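You operate a simulated robot arm through the tools that you are given. There is no shell and no other tool. Be economical: measure what you need, move in short steps, check, and stop when the job is done.

Carry out the task below with a simulated robot arm. There is one attempt and no reset: what you move stays moved.

## Task
Put the 4 mm shim from the rub bench top on top of the small brown bolts carton and the 7 mm shim on the silver small steel disc.

Only the result counts: the job must be done as asked and must still hold three seconds after the hand-in. Knocking over, shifting, dropping, spilling or breaking anything else fails it.

## Robot
A 6-joint arm with a two-finger parallel gripper, fixed in place. Base frame: the origin is at the foot of the arm, x ahead of it, y to its left, z up; the work surface is at about z = 0. Lengths are in mm, angles in degrees, forces in N, time in s.
With the tool pointing down near the work surface it reaches from about 140 to 580 mm from the base axis. Its first joint turns from -66.0 to 66.0 degrees. Payload 2.1 kg.
The TCP is the grasp point between the finger pads, 30 mm short of the fingertips. In the tool frame z runs along the fingers and y along their closing line. The gripper opens to 94 mm. The fingers are 28 mm wide and 10 mm thick; the gripper's body (50 by 96 mm) begins 55 mm behind the TCP.
Orientation is told as [roll, pitch, yaw] about the base's x, y, z axes, in that order, counted from this pose: with the fingers straight down and closing along the base's y, the tool's x points along the base's -x, its y along +y and its z along -z.

## Interface
- The arm moves only by the tool nudge_tool. Its argument "increments" is one flat list of numbers, 7 for each row, row after row: the shift along the base's x, y, z in units of 20 mm (1.0 is 20 mm), then the turn, a rotation vector about the base's x, y, z in units of 5 degrees (1.0 is 5 degrees), then the gripper command, from -1 (shut) to 1 (fully open), values between in proportion. In form: [tx, ty, tz, wx, wy, wz, grip, tx, ty, tz, wx, wy, wz, grip, ...]. A call has 1 to 10 rows; each row shifts and turns the commanded pose from where the row before left it. A call with a number of a shift or a turn outside -1 to 1 is refused whole. Rows are played at 5 a second. More than 50 mm and 8.6 degrees between two rows, or a gripper value outside its range, and nothing of the call is played. Where a pose cannot be reached the arm comes as near as it can. A force on the tool above 40 N (or 10 N above the force at the start of the call, whichever is more), or a blocked arm, ends the call early, and 0.2 s more pass. The fingers move at their own pace (about 72 mm/s each) and stop on an object; they squeeze with about 32 N. The grip force told is the motor's: it shows also when the fingers shut on nothing. Time passes only in rows, and 0.2 s behind the last, so rows that do not move let the fingers close. It gives the time, the measured TCP pose, the force on the tool (base axes), the opening and the grip force at its end, in the units of the frame above (readings bear some noise).
- Cameras (640 x 400 px; columns grow to the right, rows downward): "scene" is fixed at [38.8, -365, 477]; the picture's right is [0.89, -0.46, 0.00], its down [-0.29, -0.56, -0.77] and it looks along [0.36, 0.69, -0.63] (base axes); focal length 214 px, centre (320, 200). "wrist" rides on the gripper at [-37, 0, -58] in the tool frame; the picture's right is [0.00, -1.00, 0.00], its down [0.97, 0.00, -0.24] and it looks along [0.24, 0.00, 0.97] (tool axes); focal length 218 px, centre (320, 200).
- capture(camera): a new picture of that camera. It takes no simulated time.
- locate(camera, pixels): for up to 12 pixels [column, row] of the newest picture of that camera ("zoom" is the newest enlarged one), the place [x, y, z] in the base frame of the surface seen there, good to about 2 mm. It takes no simulated time.
- zoom(camera, box): a new picture of the part [left, top, right, bottom] of that camera's present view, enlarged. It takes no simulated time.
- sign_off(): hands the job in; it is judged then, once.

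Go step by step. Measure first, check grasps and placings, and put right what went wrong. The budget is 60 turns and 30 pictures, counting those below and the enlarged ones. Unless the task says otherwise, let go and move clear before handing in, and close with one line.

The tools are called by a JSON object that holds its "name" and its "arguments". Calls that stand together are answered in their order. nudge_tool: Moves the arm, as the interface text tells. Its arguments: {"type":"object","properties":{"increments":{"type":"array","items":{"type":"number"}}},"required":["increments"]} The other tools are called the same way: capture (camera) takes a picture; locate (camera, pixels) gives the place of the surface under pixels of a picture; zoom (camera, box) takes an enlarged picture of a part of a camera's view; sign_off () hands the job in.

At the start:

```text
t: 0.0
ee_pos: [306.6, 167.3, 264.1]
tcp_rot: [0.0, 0.0, -0.1]
contact_force: [-0.6, -0.2, -0.1]
finger_gap: 94.0
grip_force: 0.0
```

scene: 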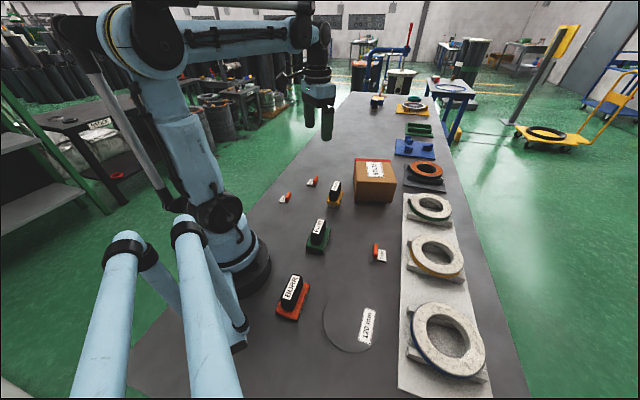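
wrist: 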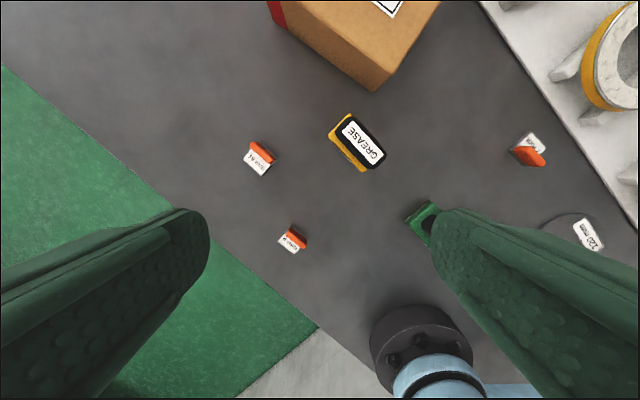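

Three small orange-and-white shims are visible near scene pixels (285,198), (312,182) and (379,252), plus a carton near (375,180) and a disc near (350,325). I'll zoom in to read the labels.

{"name": "zoom", "arguments": {"camera": "scene", "box": [260, 150, 420, 270]}}

{"name": "zoom", "arguments": {"camera": "wrist", "box": [220, 120, 340, 270]}}

{"name": "zoom", "arguments": {"camera": "wrist", "box": [490, 110, 640, 260]}}

{"name": "zoom", "arguments": {"camera": "scene", "box": [340, 80, 460, 200]}}

```text
3.33 times, centred on (340, 210) of scene
```

zoom: 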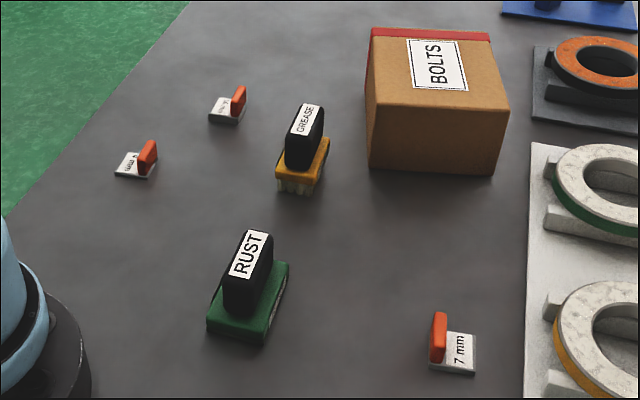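

```text
2.67 times, centred on (280, 195) of wrist
```

zoom: 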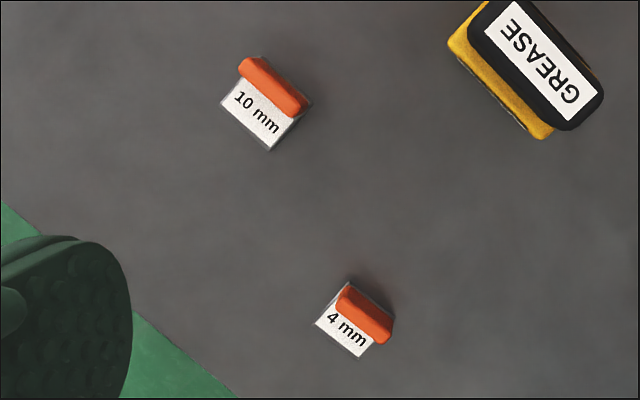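

```text
2.67 times, centred on (565, 185) of wrist
```

zoom: 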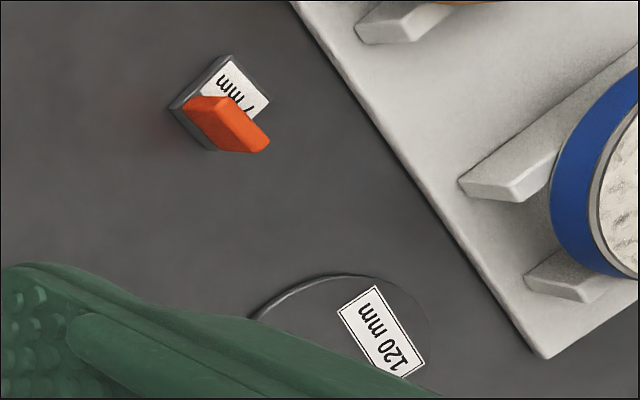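

```text
3.33 times, centred on (400, 140) of scene
```

zoom: 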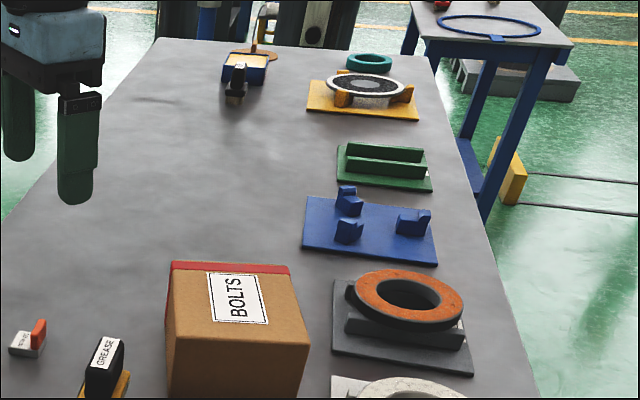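

The wrist zoom shows the 4 mm shim is the one nearest the base (scene ~(285,198)), the other is 10 mm, and the 7 mm one is at (379,252). Next I'll look at the disc and measure.

{"name": "zoom", "arguments": {"camera": "scene", "box": [260, 260, 420, 380]}}

{"name": "locate", "arguments": {"camera": "scene", "pixels": [[324, 318], [376, 315], [352, 300], [345, 352], [358, 162], [393, 163], [386, 178], [356, 179], [352, 201], [383, 202], [340, 325]]}}

{"name": "locate", "arguments": {"camera": "wrist", "pixels": [[285, 239], [292, 234], [298, 239], [304, 246], [285, 246], [525, 152], [532, 155], [540, 163], [533, 141], [260, 152], [375, 90], [285, 25]]}}

```text
3.33 times, centred on (340, 320) of scene
```

zoom: 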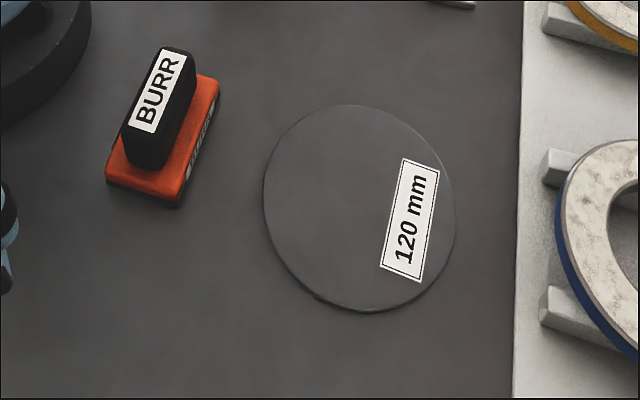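

```text
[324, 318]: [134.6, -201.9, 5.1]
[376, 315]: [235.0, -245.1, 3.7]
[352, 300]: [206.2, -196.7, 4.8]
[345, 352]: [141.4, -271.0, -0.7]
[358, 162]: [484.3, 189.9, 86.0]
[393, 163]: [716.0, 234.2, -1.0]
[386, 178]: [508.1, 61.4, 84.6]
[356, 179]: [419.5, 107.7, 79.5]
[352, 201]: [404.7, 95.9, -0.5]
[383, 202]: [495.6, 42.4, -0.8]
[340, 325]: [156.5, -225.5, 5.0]
```

```text
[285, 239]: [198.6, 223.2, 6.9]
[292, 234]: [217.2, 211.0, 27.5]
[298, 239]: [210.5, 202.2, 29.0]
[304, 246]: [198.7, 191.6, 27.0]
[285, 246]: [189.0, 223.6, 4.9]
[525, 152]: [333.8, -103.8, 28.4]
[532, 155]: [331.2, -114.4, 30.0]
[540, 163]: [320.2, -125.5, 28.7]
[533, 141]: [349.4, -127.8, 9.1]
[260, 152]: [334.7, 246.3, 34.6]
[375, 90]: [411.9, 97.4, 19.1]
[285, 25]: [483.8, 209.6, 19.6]
```

The 4 mm shim's handle runs about 45° near (207,201), and its top is at z≈29. I'll move above it with 45° yaw and take a close wrist view.

{"name": "nudge_tool", "arguments": {"increments": [-0.556, 0.183, -0.611, 0, 0, 1, 1, -0.556, 0.183, -0.611, 0, 0, 1, 1, -0.556, 0.183, -0.611, 0, 0, 1, 1, -0.556, 0.183, -0.611, 0, 0, 1, 1, -0.556, 0.183, -0.611, 0, 0, 1, 1, -0.556, 0.183, -0.611, 0, 0, 1, 1, -0.556, 0.183, -0.611, 0, 0, 1, 1, -0.556, 0.183, -0.611, 0, 0, 1, 1, -0.556, 0.183, -0.611, 0, 0, 1, 1, 0, 0, 0, 0, 0, 0, 1]}}

{"name": "capture", "arguments": {"camera": "wrist"}}

{"name": "zoom", "arguments": {"camera": "wrist", "box": [240, 130, 400, 230]}}

{"name": "locate", "arguments": {"camera": "scene", "pixels": [[352, 322], [352, 323], [376, 170], [380, 182]]}}

```text
t: 2.2
ee_pos: [207.0, 201.5, 156.6]
tcp_rot: [0.1, 0.0, 45.1]
contact_force: [0.8, -0.5, -0.2]
finger_gap: 94.4
grip_force: 0.0
```

```text
22 pictures are left
```

wrist: 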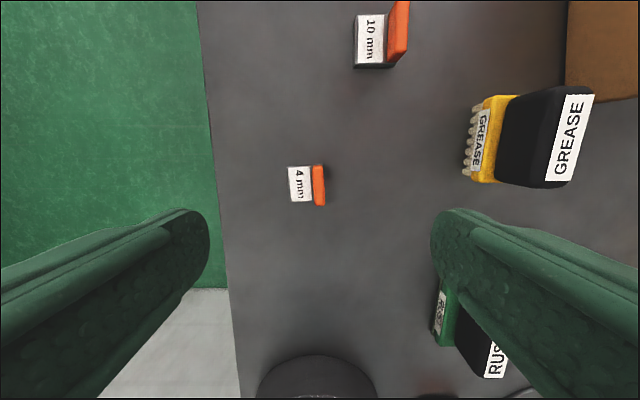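

```text
4.00 times, centred on (320, 180) of wrist
```

zoom: 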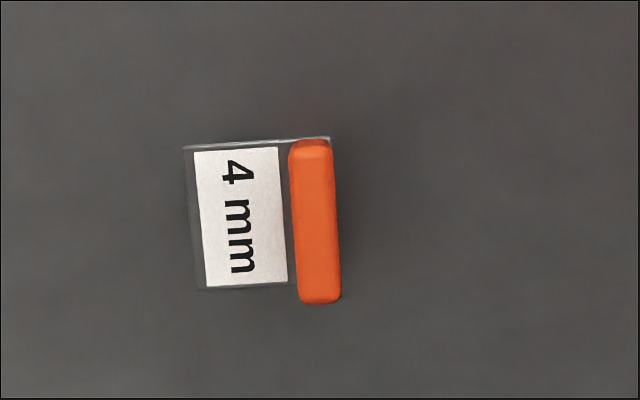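

```text
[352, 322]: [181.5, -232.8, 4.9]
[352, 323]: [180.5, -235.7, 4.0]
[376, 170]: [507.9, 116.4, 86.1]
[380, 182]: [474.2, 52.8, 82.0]
```

The view shows the handle turned about 4–5° from the tool axis (zoom (311,148) to (319,298)). I'll measure the points on it.

{"name": "locate", "arguments": {"camera": "zoom", "pixels": [[311, 158], [319, 290], [316, 225], [304, 225], [332, 225], [190, 155], [204, 282], [240, 215], [320, 299], [310, 146]]}}

```text
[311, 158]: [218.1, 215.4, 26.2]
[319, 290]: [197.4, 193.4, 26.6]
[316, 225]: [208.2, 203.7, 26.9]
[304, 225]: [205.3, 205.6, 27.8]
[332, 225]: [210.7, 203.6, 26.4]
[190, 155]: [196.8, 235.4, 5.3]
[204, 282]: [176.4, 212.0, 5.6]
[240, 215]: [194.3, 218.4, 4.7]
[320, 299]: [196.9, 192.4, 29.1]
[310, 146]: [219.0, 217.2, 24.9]
```

The handle centre is about (208,204), with its top at z≈27 and the plate top at about 4–5. I'll turn 3° more, narrow the fingers, and go down to TCP z≈39.

{"name": "nudge_tool", "arguments": {"increments": [0.05, 0.125, -0.5, 0, 0, 0.6, 0.1, 0, 0, -0.8, 0, 0, 0, 0.1, 0, 0, -0.8, 0, 0, 0, 0.1, 0, 0, -0.8, 0, 0, 0, 0.1, 0, 0, -0.8, 0, 0, 0, 0.1, 0, 0, -0.8, 0, 0, 0, 0.1, 0, 0, -0.8, 0, 0, 0, 0.1, 0, 0, -0.5, 0, 0, 0, 0.1, 0, 0, 0, 0, 0, 0, 0.1]}}

{"name": "capture", "arguments": {"camera": "wrist"}}

```text
t: 4.2
ee_pos: [206.3, 203.7, 39.5]
tcp_rot: [0.0, 0.1, 48.0]
contact_force: [-0.2, 0.6, -0.2]
finger_gap: 51.7
grip_force: 0.0
```

```text
20 pictures are left
```

wrist: 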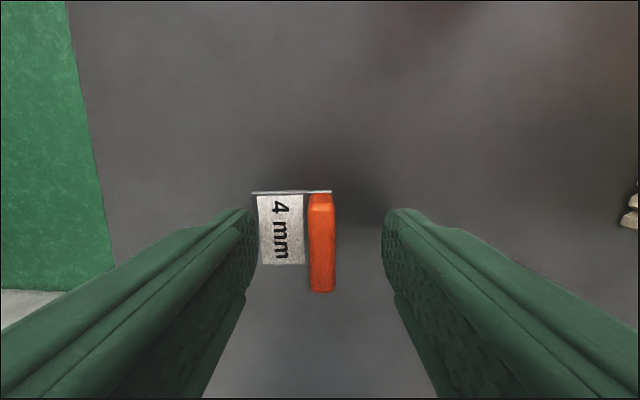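

The handle (columns 309–336) sits midway between the fingers and is aligned with them. I'll close now.

{"name": "nudge_tool", "arguments": {"increments": [0, 0, 0, 0, 0, 0, -1, 0, 0, 0, 0, 0, 0, -1, 0, 0, 0, 0, 0, 0, -1, 0, 0, 0, 0, 0, 0, -1]}}

{"name": "nudge_tool", "arguments": {"increments": [0, 0, 0.5, 0, 0, 0, -1, 0, 0, 0.8, 0, 0, 0, -1, 0, 0, 1, 0, 0, 0, -1, 0, 0, 1, 0, 0, 0, -1, 0, 0, 1, 0, 0, 0, -1, 0, 0, 1, 0, 0, 0, -1, 0, 0, 1, 0, 0, 0, -1]}}

{"name": "capture", "arguments": {"camera": "wrist"}}

```text
t: 5.2
ee_pos: [207.3, 203.4, 39.1]
tcp_rot: [0.0, 0.0, 48.0]
contact_force: [0.5, 0.0, -0.5]
finger_gap: 9.1
grip_force: 32.5
```

```text
t: 6.8
ee_pos: [208.0, 204.3, 166.4]
tcp_rot: [0.1, 0.0, 48.0]
contact_force: [-0.4, 0.0, -0.5]
finger_gap: 9.1
grip_force: 31.7
```

```text
19 pictures are left
```

wrist: 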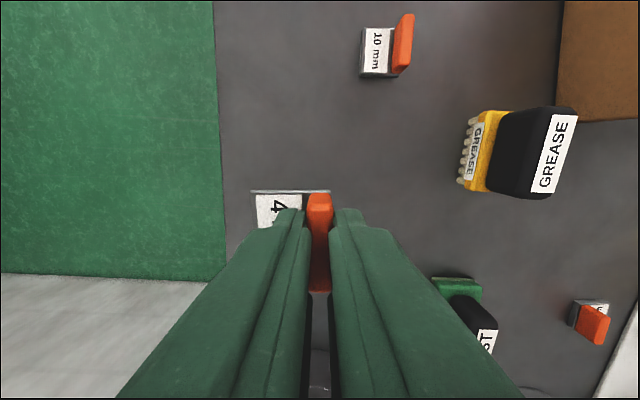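

The shim is held (gap 9.1, force 32 N). I'll carry it high toward the carton and measure the top from there.

{"name": "nudge_tool", "arguments": {"increments": [1, -0.36, 0.6, 0, 0, 0, -1, 1, -0.36, 0.6, 0, 0, 0, -1, 1, -0.36, 0.6, 0, 0, 0, -1, 1, -0.36, 0.6, 0, 0, 0, -1, 1, -0.36, 0, 0, 0, 0, -1, 1, -0.36, 0, 0, 0, 0, -1, 1, -0.36, 0, 0, 0, 0, -1, 1, -0.36, 0, 0, 0, 0, -1, 1, -0.36, 0, 0, 0, 0, -1, 1, -0.36, 0, 0, 0, 0, -1]}}

{"name": "capture", "arguments": {"camera": "wrist"}}

{"name": "zoom", "arguments": {"camera": "scene", "box": [320, 130, 420, 220]}}

```text
t: 9.0
ee_pos: [407.4, 132.4, 213.4]
tcp_rot: [0.0, 0.0, 48.0]
contact_force: [-0.2, 0.1, -0.5]
finger_gap: 9.0
grip_force: 31.8
```

```text
18 pictures are left
```

wrist: 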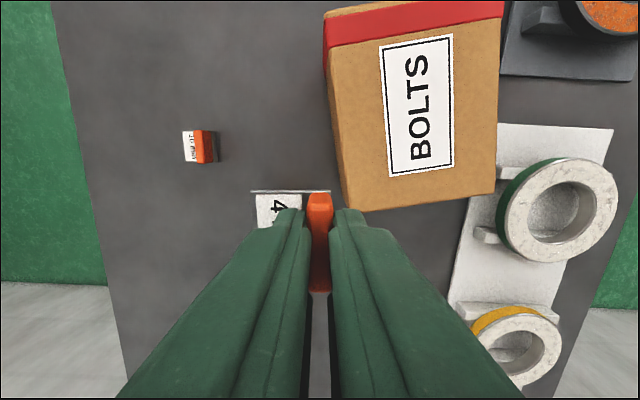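

```text
4.44 times, centred on (370, 175) of scene
```

zoom: 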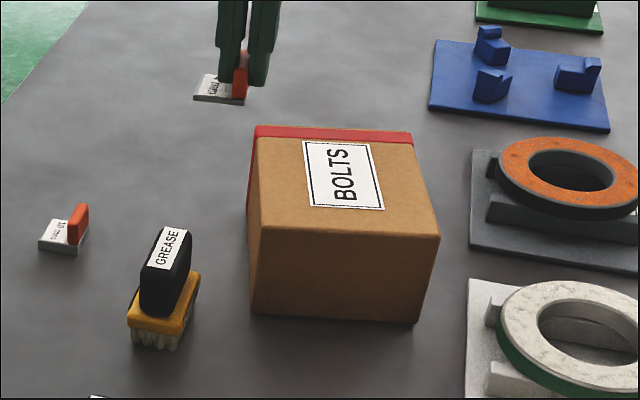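

{"name": "locate", "arguments": {"camera": "wrist", "pixels": [[352, 204], [490, 190], [334, 50], [499, 22], [418, 105], [330, 15], [500, 5]]}}

{"name": "locate", "arguments": {"camera": "zoom", "pixels": [[262, 222], [434, 230], [262, 132], [408, 136], [343, 175]]}}

```text
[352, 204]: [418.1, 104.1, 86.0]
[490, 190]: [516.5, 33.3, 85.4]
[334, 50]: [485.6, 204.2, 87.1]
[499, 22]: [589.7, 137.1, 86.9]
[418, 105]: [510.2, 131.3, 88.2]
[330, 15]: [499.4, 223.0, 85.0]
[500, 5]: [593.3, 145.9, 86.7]
```

```text
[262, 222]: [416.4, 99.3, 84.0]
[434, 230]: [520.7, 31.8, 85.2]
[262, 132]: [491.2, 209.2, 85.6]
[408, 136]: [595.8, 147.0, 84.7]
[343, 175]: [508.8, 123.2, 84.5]
```

The carton top corners give a centre near (507,124), with the top at z≈85.5. I'll move over it and lower to just above contact (TCP z≈130).

{"name": "nudge_tool", "arguments": {"increments": [0.85, -0.153, 0, 0, 0, 0, -1, 0.85, -0.153, 0, 0, 0, 0, -1, 0.85, -0.153, 0, 0, 0, 0, -1, 0.85, -0.153, 0, 0, 0, 0, -1, 0.85, -0.153, -0.5, 0, 0, 0, -1, 0.85, -0.153, -0.8, 0, 0, 0, -1, 0, 0, -1, 0, 0, 0, -1, 0, 0, -1, 0, 0, 0, -1, 0, 0, -0.87, 0, 0, 0, -1, 0, 0, 0, 0, 0, 0, -1]}}

{"name": "zoom", "arguments": {"camera": "scene", "box": [320, 130, 420, 220]}}

```text
t: 11.2
ee_pos: [509.9, 113.1, 130.6]
tcp_rot: [0.0, 0.0, 48.0]
contact_force: [0.8, 0.1, 0.1]
finger_gap: 8.9
grip_force: 31.9
```

```text
4.44 times, centred on (370, 175) of scene
```

zoom: 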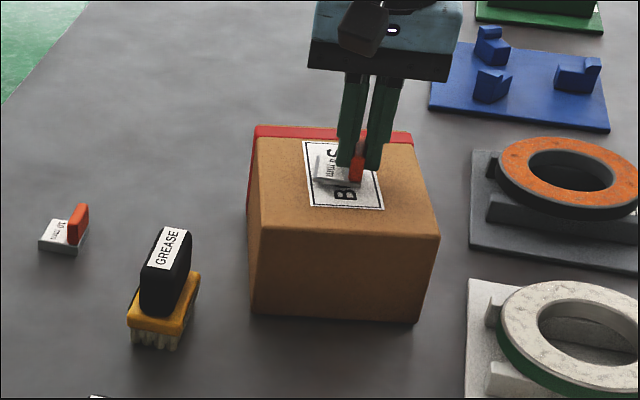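

The shim hovers over the label, about 5 mm above the carton. I'll lower it in small steps and watch the force.

{"name": "nudge_tool", "arguments": {"increments": [0, 0, -0.1, 0, 0, 0, -1, 0, 0, -0.08, 0, 0, 0, -1, 0, 0, 0, 0, 0, 0, -1]}}

```text
t: 12.0
ee_pos: [510.1, 112.1, 127.6]
tcp_rot: [0.0, -0.1, 48.0]
contact_force: [-0.4, 0.0, -0.1]
finger_gap: 8.5
grip_force: 32.2
```

{"name": "nudge_tool", "arguments": {"increments": [0, 0, -0.05, 0, 0, 0, -1, 0, 0, 0, 0, 0, 0, -1]}}

{"name": "nudge_tool", "arguments": {"increments": [0, 0, -0.05, 0, 0, 0, -1, 0, 0, 0, 0, 0, 0, -1]}}

```text
t: 12.6
ee_pos: [509.6, 113.7, 125.6]
tcp_rot: [-0.1, 0.1, 47.9]
contact_force: [-1.1, 0.2, -0.1]
finger_gap: 8.7
grip_force: 31.8
```

```text
t: 13.2
ee_pos: [508.2, 112.7, 124.0]
tcp_rot: [0.1, 0.0, 48.0]
contact_force: [-0.3, 1.4, -1.0]
finger_gap: 8.9
grip_force: 32.3
```

No contact force yet, so I'll step 1 mm further.

{"name": "nudge_tool", "arguments": {"increments": [0, 0, -0.05, 0, 0, 0, -1, 0, 0, 0, 0, 0, 0, -1]}}

{"name": "zoom", "arguments": {"camera": "scene", "box": [355, 145, 395, 185]}}

```text
t: 13.8
ee_pos: [509.1, 113.7, 124.5]
tcp_rot: [0.0, 0.0, 48.0]
contact_force: [0.1, -0.9, 11.1]
finger_gap: 8.9
grip_force: 32.5
```

```text
10.00 times, centred on (375, 165) of scene
```

zoom: 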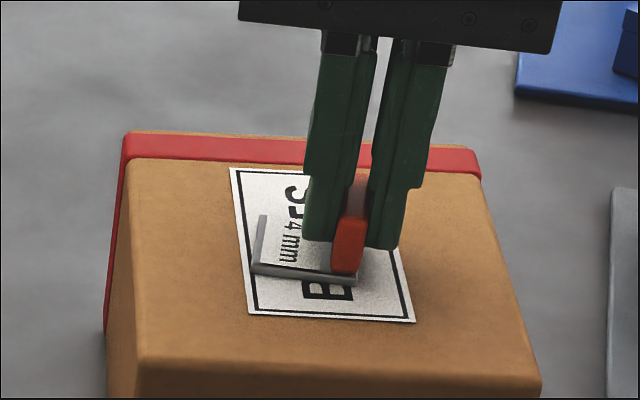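

There is 11 N of contact, so the shim rests on the carton. I'll ease up a touch, open, and rise.

{"name": "nudge_tool", "arguments": {"increments": [0, 0, 0.03, 0, 0, 0, -1, 0, 0, 0, 0, 0, 0, -0.5, 0, 0, 0, 0, 0, 0, -0.2, 0, 0, 0, 0, 0, 0, -0.2, 0, 0, 0.5, 0, 0, 0, -0.2, 0, 0, 1, 0, 0, 0, -0.2, 0, 0, 1, 0, 0, 0, -0.2, 0, 0, 1, 0, 0, 0, -0.2, 0, 0, 1, 0, 0, 0, -0.2]}}

{"name": "zoom", "arguments": {"camera": "scene", "box": [320, 130, 420, 220]}}

```text
t: 15.8
ee_pos: [509.0, 111.8, 215.1]
tcp_rot: [0.0, 0.1, 48.0]
contact_force: [0.6, -0.3, 0.3]
finger_gap: 37.9
grip_force: 0.1
```

```text
4.44 times, centred on (370, 175) of scene
```

zoom: 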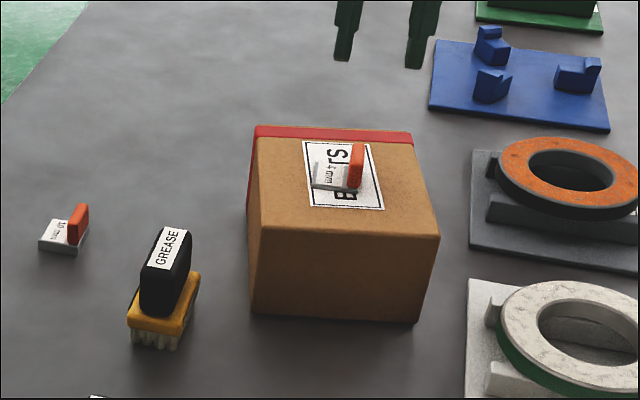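

The 4 mm shim sits on the carton, which hasn't moved. Next I'll go above the 7 mm shim near (328,-115) with yaw ≈58°.

{"name": "nudge_tool", "arguments": {"increments": [-0.9, -0.95, 0, 0, 0, 0, 0.1, -0.9, -0.95, 0, 0, 0, 0, 0.1, -0.9, -0.95, 0, 0, 0, 0, 0.1, -0.9, -0.95, 0, 0, 0, 0, 0.1, -0.9, -0.95, 0, 0, 0, 0, 0.1, -0.9, -0.95, 0, 0, 0, 0, 0.1, -0.9, -0.95, 0, 0, 0, 0.5, 0.1, -0.9, -0.95, 0, 0, 0, 0.5, 0.1, -0.9, -0.95, -0.5, 0, 0, 0.5, 0.1, -0.9, -0.95, -0.5, 0, 0, 0.5, 0.1]}}

{"name": "nudge_tool", "arguments": {"increments": [0, -0.9, -0.7, 0, 0, 0, 0.1, 0, -0.9, -0.7, 0, 0, 0, 0.1, 0, 0, 0, 0, 0, 0, 0.1]}}

{"name": "zoom", "arguments": {"camera": "wrist", "box": [240, 130, 400, 230]}}

```text
t: 18.0
ee_pos: [329.8, -77.6, 194.3]
tcp_rot: [-0.1, 0.0, 58.0]
contact_force: [-0.4, 0.3, -0.2]
finger_gap: 51.5
grip_force: 0.0
```

```text
t: 18.8
ee_pos: [330.3, -112.5, 166.3]
tcp_rot: [-0.1, 0.0, 58.0]
contact_force: [-0.7, 0.7, 0.2]
finger_gap: 51.6
grip_force: 0.1
```

```text
4.00 times, centred on (320, 180) of wrist
```

zoom: 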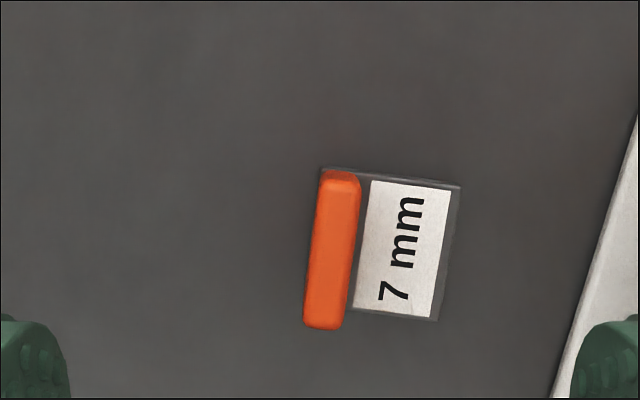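

The handle leans about 7–8° the other way (zoom (341,180) to (322,325)). I'll measure it.

{"name": "locate", "arguments": {"camera": "zoom", "pixels": [[340, 188], [324, 316], [332, 250], [320, 250], [345, 250], [447, 200], [434, 310], [452, 188], [434, 319], [400, 250]]}}

```text
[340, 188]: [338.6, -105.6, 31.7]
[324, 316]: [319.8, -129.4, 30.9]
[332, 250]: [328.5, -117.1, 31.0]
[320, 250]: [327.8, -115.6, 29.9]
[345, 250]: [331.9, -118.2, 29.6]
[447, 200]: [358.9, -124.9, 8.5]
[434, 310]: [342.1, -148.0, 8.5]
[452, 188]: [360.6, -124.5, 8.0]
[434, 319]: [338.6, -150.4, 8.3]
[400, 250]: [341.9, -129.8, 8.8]
```

The handle centre is about (329,-117), at roughly 51° with its top at 31 and plate top at 8. I'll correct for that and lower to TCP z≈42.5.

{"name": "nudge_tool", "arguments": {"increments": [-0.05, -0.225, -0.4, 0, 0, -1, 0.1, 0, 0, -0.8, 0, 0, -0.4, 0.1, 0, 0, -0.8, 0, 0, 0, 0.1, 0, 0, -0.8, 0, 0, 0, 0.1, 0, 0, -0.8, 0, 0, 0, 0.1, 0, 0, -0.8, 0, 0, 0, 0.1, 0, 0, -0.8, 0, 0, 0, 0.1, 0, 0, -0.6, 0, 0, 0, 0.1, 0, 0, -0.38, 0, 0, 0, 0.1, 0, 0, 0, 0, 0, 0, 0.1]}}

{"name": "capture", "arguments": {"camera": "wrist"}}

```text
t: 21.0
ee_pos: [329.6, -116.8, 42.2]
tcp_rot: [0.1, 0.0, 51.0]
contact_force: [-0.3, 0.0, 0.3]
finger_gap: 51.8
grip_force: 0.0
```

```text
12 pictures are left
```

wrist: 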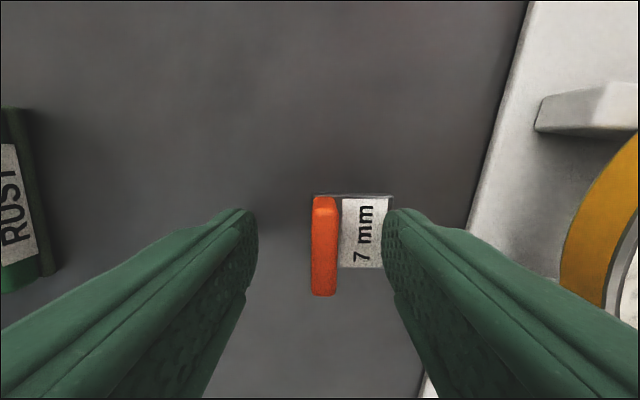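

The handle (columns 312–338) is centred and square to the fingers. I'll close and lift.

{"name": "nudge_tool", "arguments": {"increments": [0, 0, 0, 0, 0, 0, -1, 0, 0, 0, 0, 0, 0, -1, 0, 0, 0, 0, 0, 0, -1, 0, 0, 0, 0, 0, 0, -1]}}

{"name": "nudge_tool", "arguments": {"increments": [0, 0, 0.5, 0, 0, 0, -1, 0, 0, 0.8, 0, 0, 0, -1, 0, 0, 1, 0, 0, 0, -1, 0, 0, 1, 0, 0, 0, -1, 0, 0, 1, 0, 0, 0, -1, 0, 0, 1, 0, 0, 0, -1]}}

{"name": "capture", "arguments": {"camera": "wrist"}}

{"name": "zoom", "arguments": {"camera": "scene", "box": [300, 280, 400, 370]}}

{"name": "locate", "arguments": {"camera": "zoom", "pixels": [[160, 180], [460, 180], [330, 75], [310, 190], [240, 90], [440, 130], [330, 310], [420, 290]]}}

```text
t: 22.0
ee_pos: [329.6, -117.9, 43.3]
tcp_rot: [0.0, 0.0, 51.0]
contact_force: [-0.1, -0.3, -0.3]
finger_gap: 9.0
grip_force: 32.1
```

```text
t: 23.4
ee_pos: [327.8, -117.4, 148.6]
tcp_rot: [0.0, 0.1, 51.0]
contact_force: [-0.2, -0.3, -0.1]
finger_gap: 9.2
grip_force: 32.0
```

```text
11 pictures are left
```

wrist: 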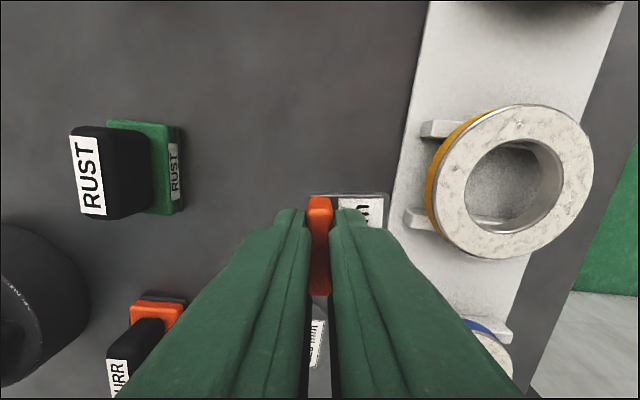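

```text
4.44 times, centred on (350, 325) of scene
```

zoom: 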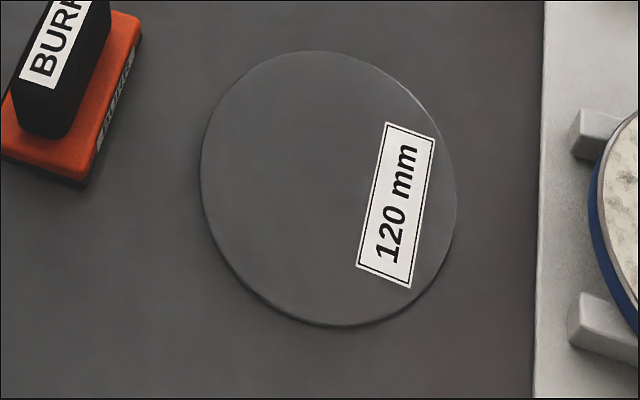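

```text
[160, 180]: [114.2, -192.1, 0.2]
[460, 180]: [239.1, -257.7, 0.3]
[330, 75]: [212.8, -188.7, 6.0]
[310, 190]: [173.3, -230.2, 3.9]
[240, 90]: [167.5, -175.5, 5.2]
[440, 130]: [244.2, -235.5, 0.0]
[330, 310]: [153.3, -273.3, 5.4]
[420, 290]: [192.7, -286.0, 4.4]
```

The shim is held firmly. I'll fit the disc's centre from its rim points in the zoom.

{"name": "locate", "arguments": {"camera": "zoom", "pixels": [[204, 175], [452, 195], [320, 55], [345, 321], [226, 106], [425, 120], [240, 268], [430, 270], [330, 185], [395, 180], [300, 250]]}}

```text
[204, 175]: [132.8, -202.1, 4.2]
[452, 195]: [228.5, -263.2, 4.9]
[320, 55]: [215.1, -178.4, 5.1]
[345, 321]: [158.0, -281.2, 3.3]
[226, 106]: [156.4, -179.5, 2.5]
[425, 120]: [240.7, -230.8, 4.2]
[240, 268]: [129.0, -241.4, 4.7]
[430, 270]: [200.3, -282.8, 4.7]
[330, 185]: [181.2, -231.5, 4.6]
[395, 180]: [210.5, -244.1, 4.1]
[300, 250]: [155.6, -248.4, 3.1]
```

The disc centre fits to about (183,-232), with its top at z≈4.5. I'll carry the shim there, turning yaw to ~11°, with TCP at (181,-220), and stop a little above.

{"name": "nudge_tool", "arguments": {"increments": [-0.92, -0.643, 0, 0, 0, -1, -1, -0.92, -0.643, 0, 0, 0, -1, -1, -0.92, -0.643, 0, 0, 0, -1, -1, -0.92, -0.643, 0, 0, 0, -1, -1, -0.92, -0.643, 0, 0, 0, -1, -1, -0.92, -0.643, 0, 0, 0, -1, -1, -0.92, -0.643, 0, 0, 0, -1, -1, -0.92, -0.643, 0, 0, 0, -1, -1, 0, 0, 0, 0, 0, 0, -1]}}

{"name": "nudge_tool", "arguments": {"increments": [0, 0, -0.8, 0, 0, 0, -1, 0, 0, -0.9, 0, 0, 0, -1, 0, 0, -0.9, 0, 0, 0, -1, 0, 0, -0.9, 0, 0, 0, -1, 0, 0, -0.7, 0, 0, 0, -1, 0, 0, -0.5, 0, 0, 0, -1, 0, 0, 0, 0, 0, 0, -1]}}

{"name": "zoom", "arguments": {"camera": "scene", "box": [270, 240, 420, 370]}}

```text
t: 25.4
ee_pos: [181.5, -220.6, 148.5]
tcp_rot: [0.0, 0.0, 11.0]
contact_force: [-0.2, 0.2, -0.4]
finger_gap: 9.5
grip_force: 32.3
```

```text
t: 27.0
ee_pos: [182.1, -219.6, 54.3]
tcp_rot: [0.0, 0.0, 11.0]
contact_force: [0.1, 0.1, -0.8]
finger_gap: 8.8
grip_force: 31.4
```

```text
3.08 times, centred on (345, 305) of scene
```

zoom: 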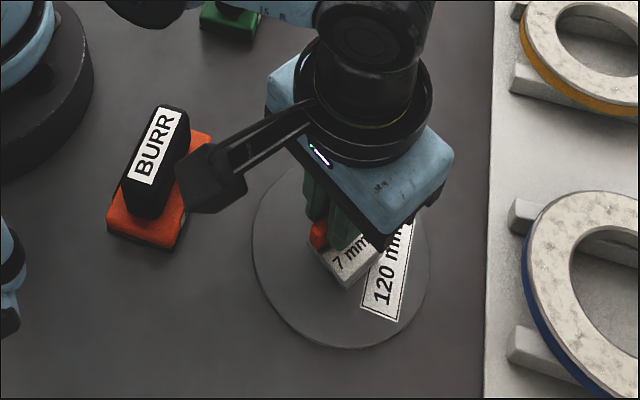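

The 7 mm shim is over the middle of the disc and clear of BURR. I'll lower it in small steps until contact.

{"name": "nudge_tool", "arguments": {"increments": [0, 0, -0.15, 0, 0, 0, -1, 0, 0, -0.1, 0, 0, 0, -1, 0, 0, 0, 0, 0, 0, -1]}}

{"name": "nudge_tool", "arguments": {"increments": [0, 0, -0.05, 0, 0, 0, -1, 0, 0, 0, 0, 0, 0, -1]}}

```text
t: 27.8
ee_pos: [180.5, -220.7, 49.2]
tcp_rot: [0.0, 0.0, 11.1]
contact_force: [0.9, -0.4, -0.9]
finger_gap: 8.9
grip_force: 31.7
```

```text
t: 28.4
ee_pos: [181.0, -220.1, 48.9]
tcp_rot: [0.0, 0.0, 11.0]
contact_force: [0.2, 0.0, -1.5]
finger_gap: 9.1
grip_force: 32.3
```

{"name": "nudge_tool", "arguments": {"increments": [0, 0, -0.05, 0, 0, 0, -1, 0, 0, 0, 0, 0, 0, -1]}}

```text
t: 29.0
ee_pos: [180.5, -220.3, 47.8]
tcp_rot: [0.1, 0.0, 11.0]
contact_force: [-0.9, 0.7, 4.7]
finger_gap: 9.0
grip_force: 31.8
```

Light contact at 4.7 N shows the shim resting on the disc. I'll open and rise straight up.

{"name": "nudge_tool", "arguments": {"increments": [0, 0, 0, 0, 0, 0, -0.5, 0, 0, 0, 0, 0, 0, -0.2, 0, 0, 0, 0, 0, 0, -0.2, 0, 0, 0.5, 0, 0, 0, -0.2, 0, 0, 1, 0, 0, 0, -0.2, 0, 0, 1, 0, 0, 0, -0.2, 0, 0, 1, 0, 0, 0, -0.2, 0, 0, 1, 0, 0, 0, -0.2, 0, 0, 1, 0, 0, 0, -0.2, 0, 0, 1, 0, 0, 0, -0.2]}}

{"name": "nudge_tool", "arguments": {"increments": [0.6, 0.9, 0.3, 0, 0, 0, -0.2, 0.6, 0.9, 0.3, 0, 0, 0, -0.2, 0.6, 0.9, 0.3, 0, 0, 0, -0.2, 0.6, 0.9, 0.3, 0, 0, 0, -0.2, 0.6, 0.9, 0.3, 0, 0, 0, -0.2, 0, 0, 0, 0, 0, 0, -0.2]}}

{"name": "capture", "arguments": {"camera": "scene"}}

{"name": "zoom", "arguments": {"camera": "scene", "box": [270, 240, 420, 370]}}

```text
t: 31.2
ee_pos: [180.3, -221.2, 177.2]
tcp_rot: [-0.1, 0.0, 11.0]
contact_force: [-0.1, 0.3, 0.1]
finger_gap: 37.4
grip_force: 0.0
```

```text
t: 32.6
ee_pos: [242.1, -129.9, 207.2]
tcp_rot: [0.0, 0.0, 10.9]
contact_force: [0.2, 0.2, 0.4]
finger_gap: 37.5
grip_force: 0.0
```

```text
8 pictures are left
```

scene: 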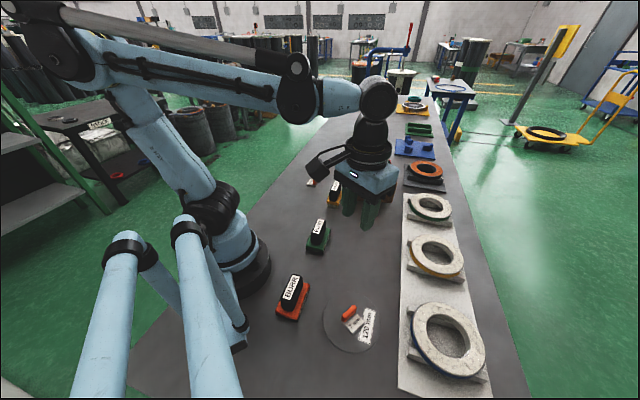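

```text
3.08 times, centred on (345, 305) of scene
```

zoom: 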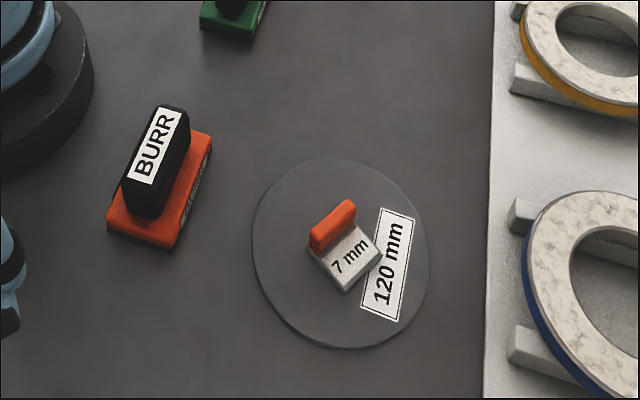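

The 7 mm shim rests on the disc near its centre, with everything nearby unmoved and the gripper clear. The 4 mm shim was confirmed on the carton earlier, so I'm handing in.

{"name": "sign_off", "arguments": {}}

```text
The job is handed in.
```

The 4 mm shim is on top of the bolts carton and the 7 mm shim is on the 120 mm steel disc (the only plain disc I saw on the bench); nothing else looked disturbed in the pictures, and I have handed the job in.
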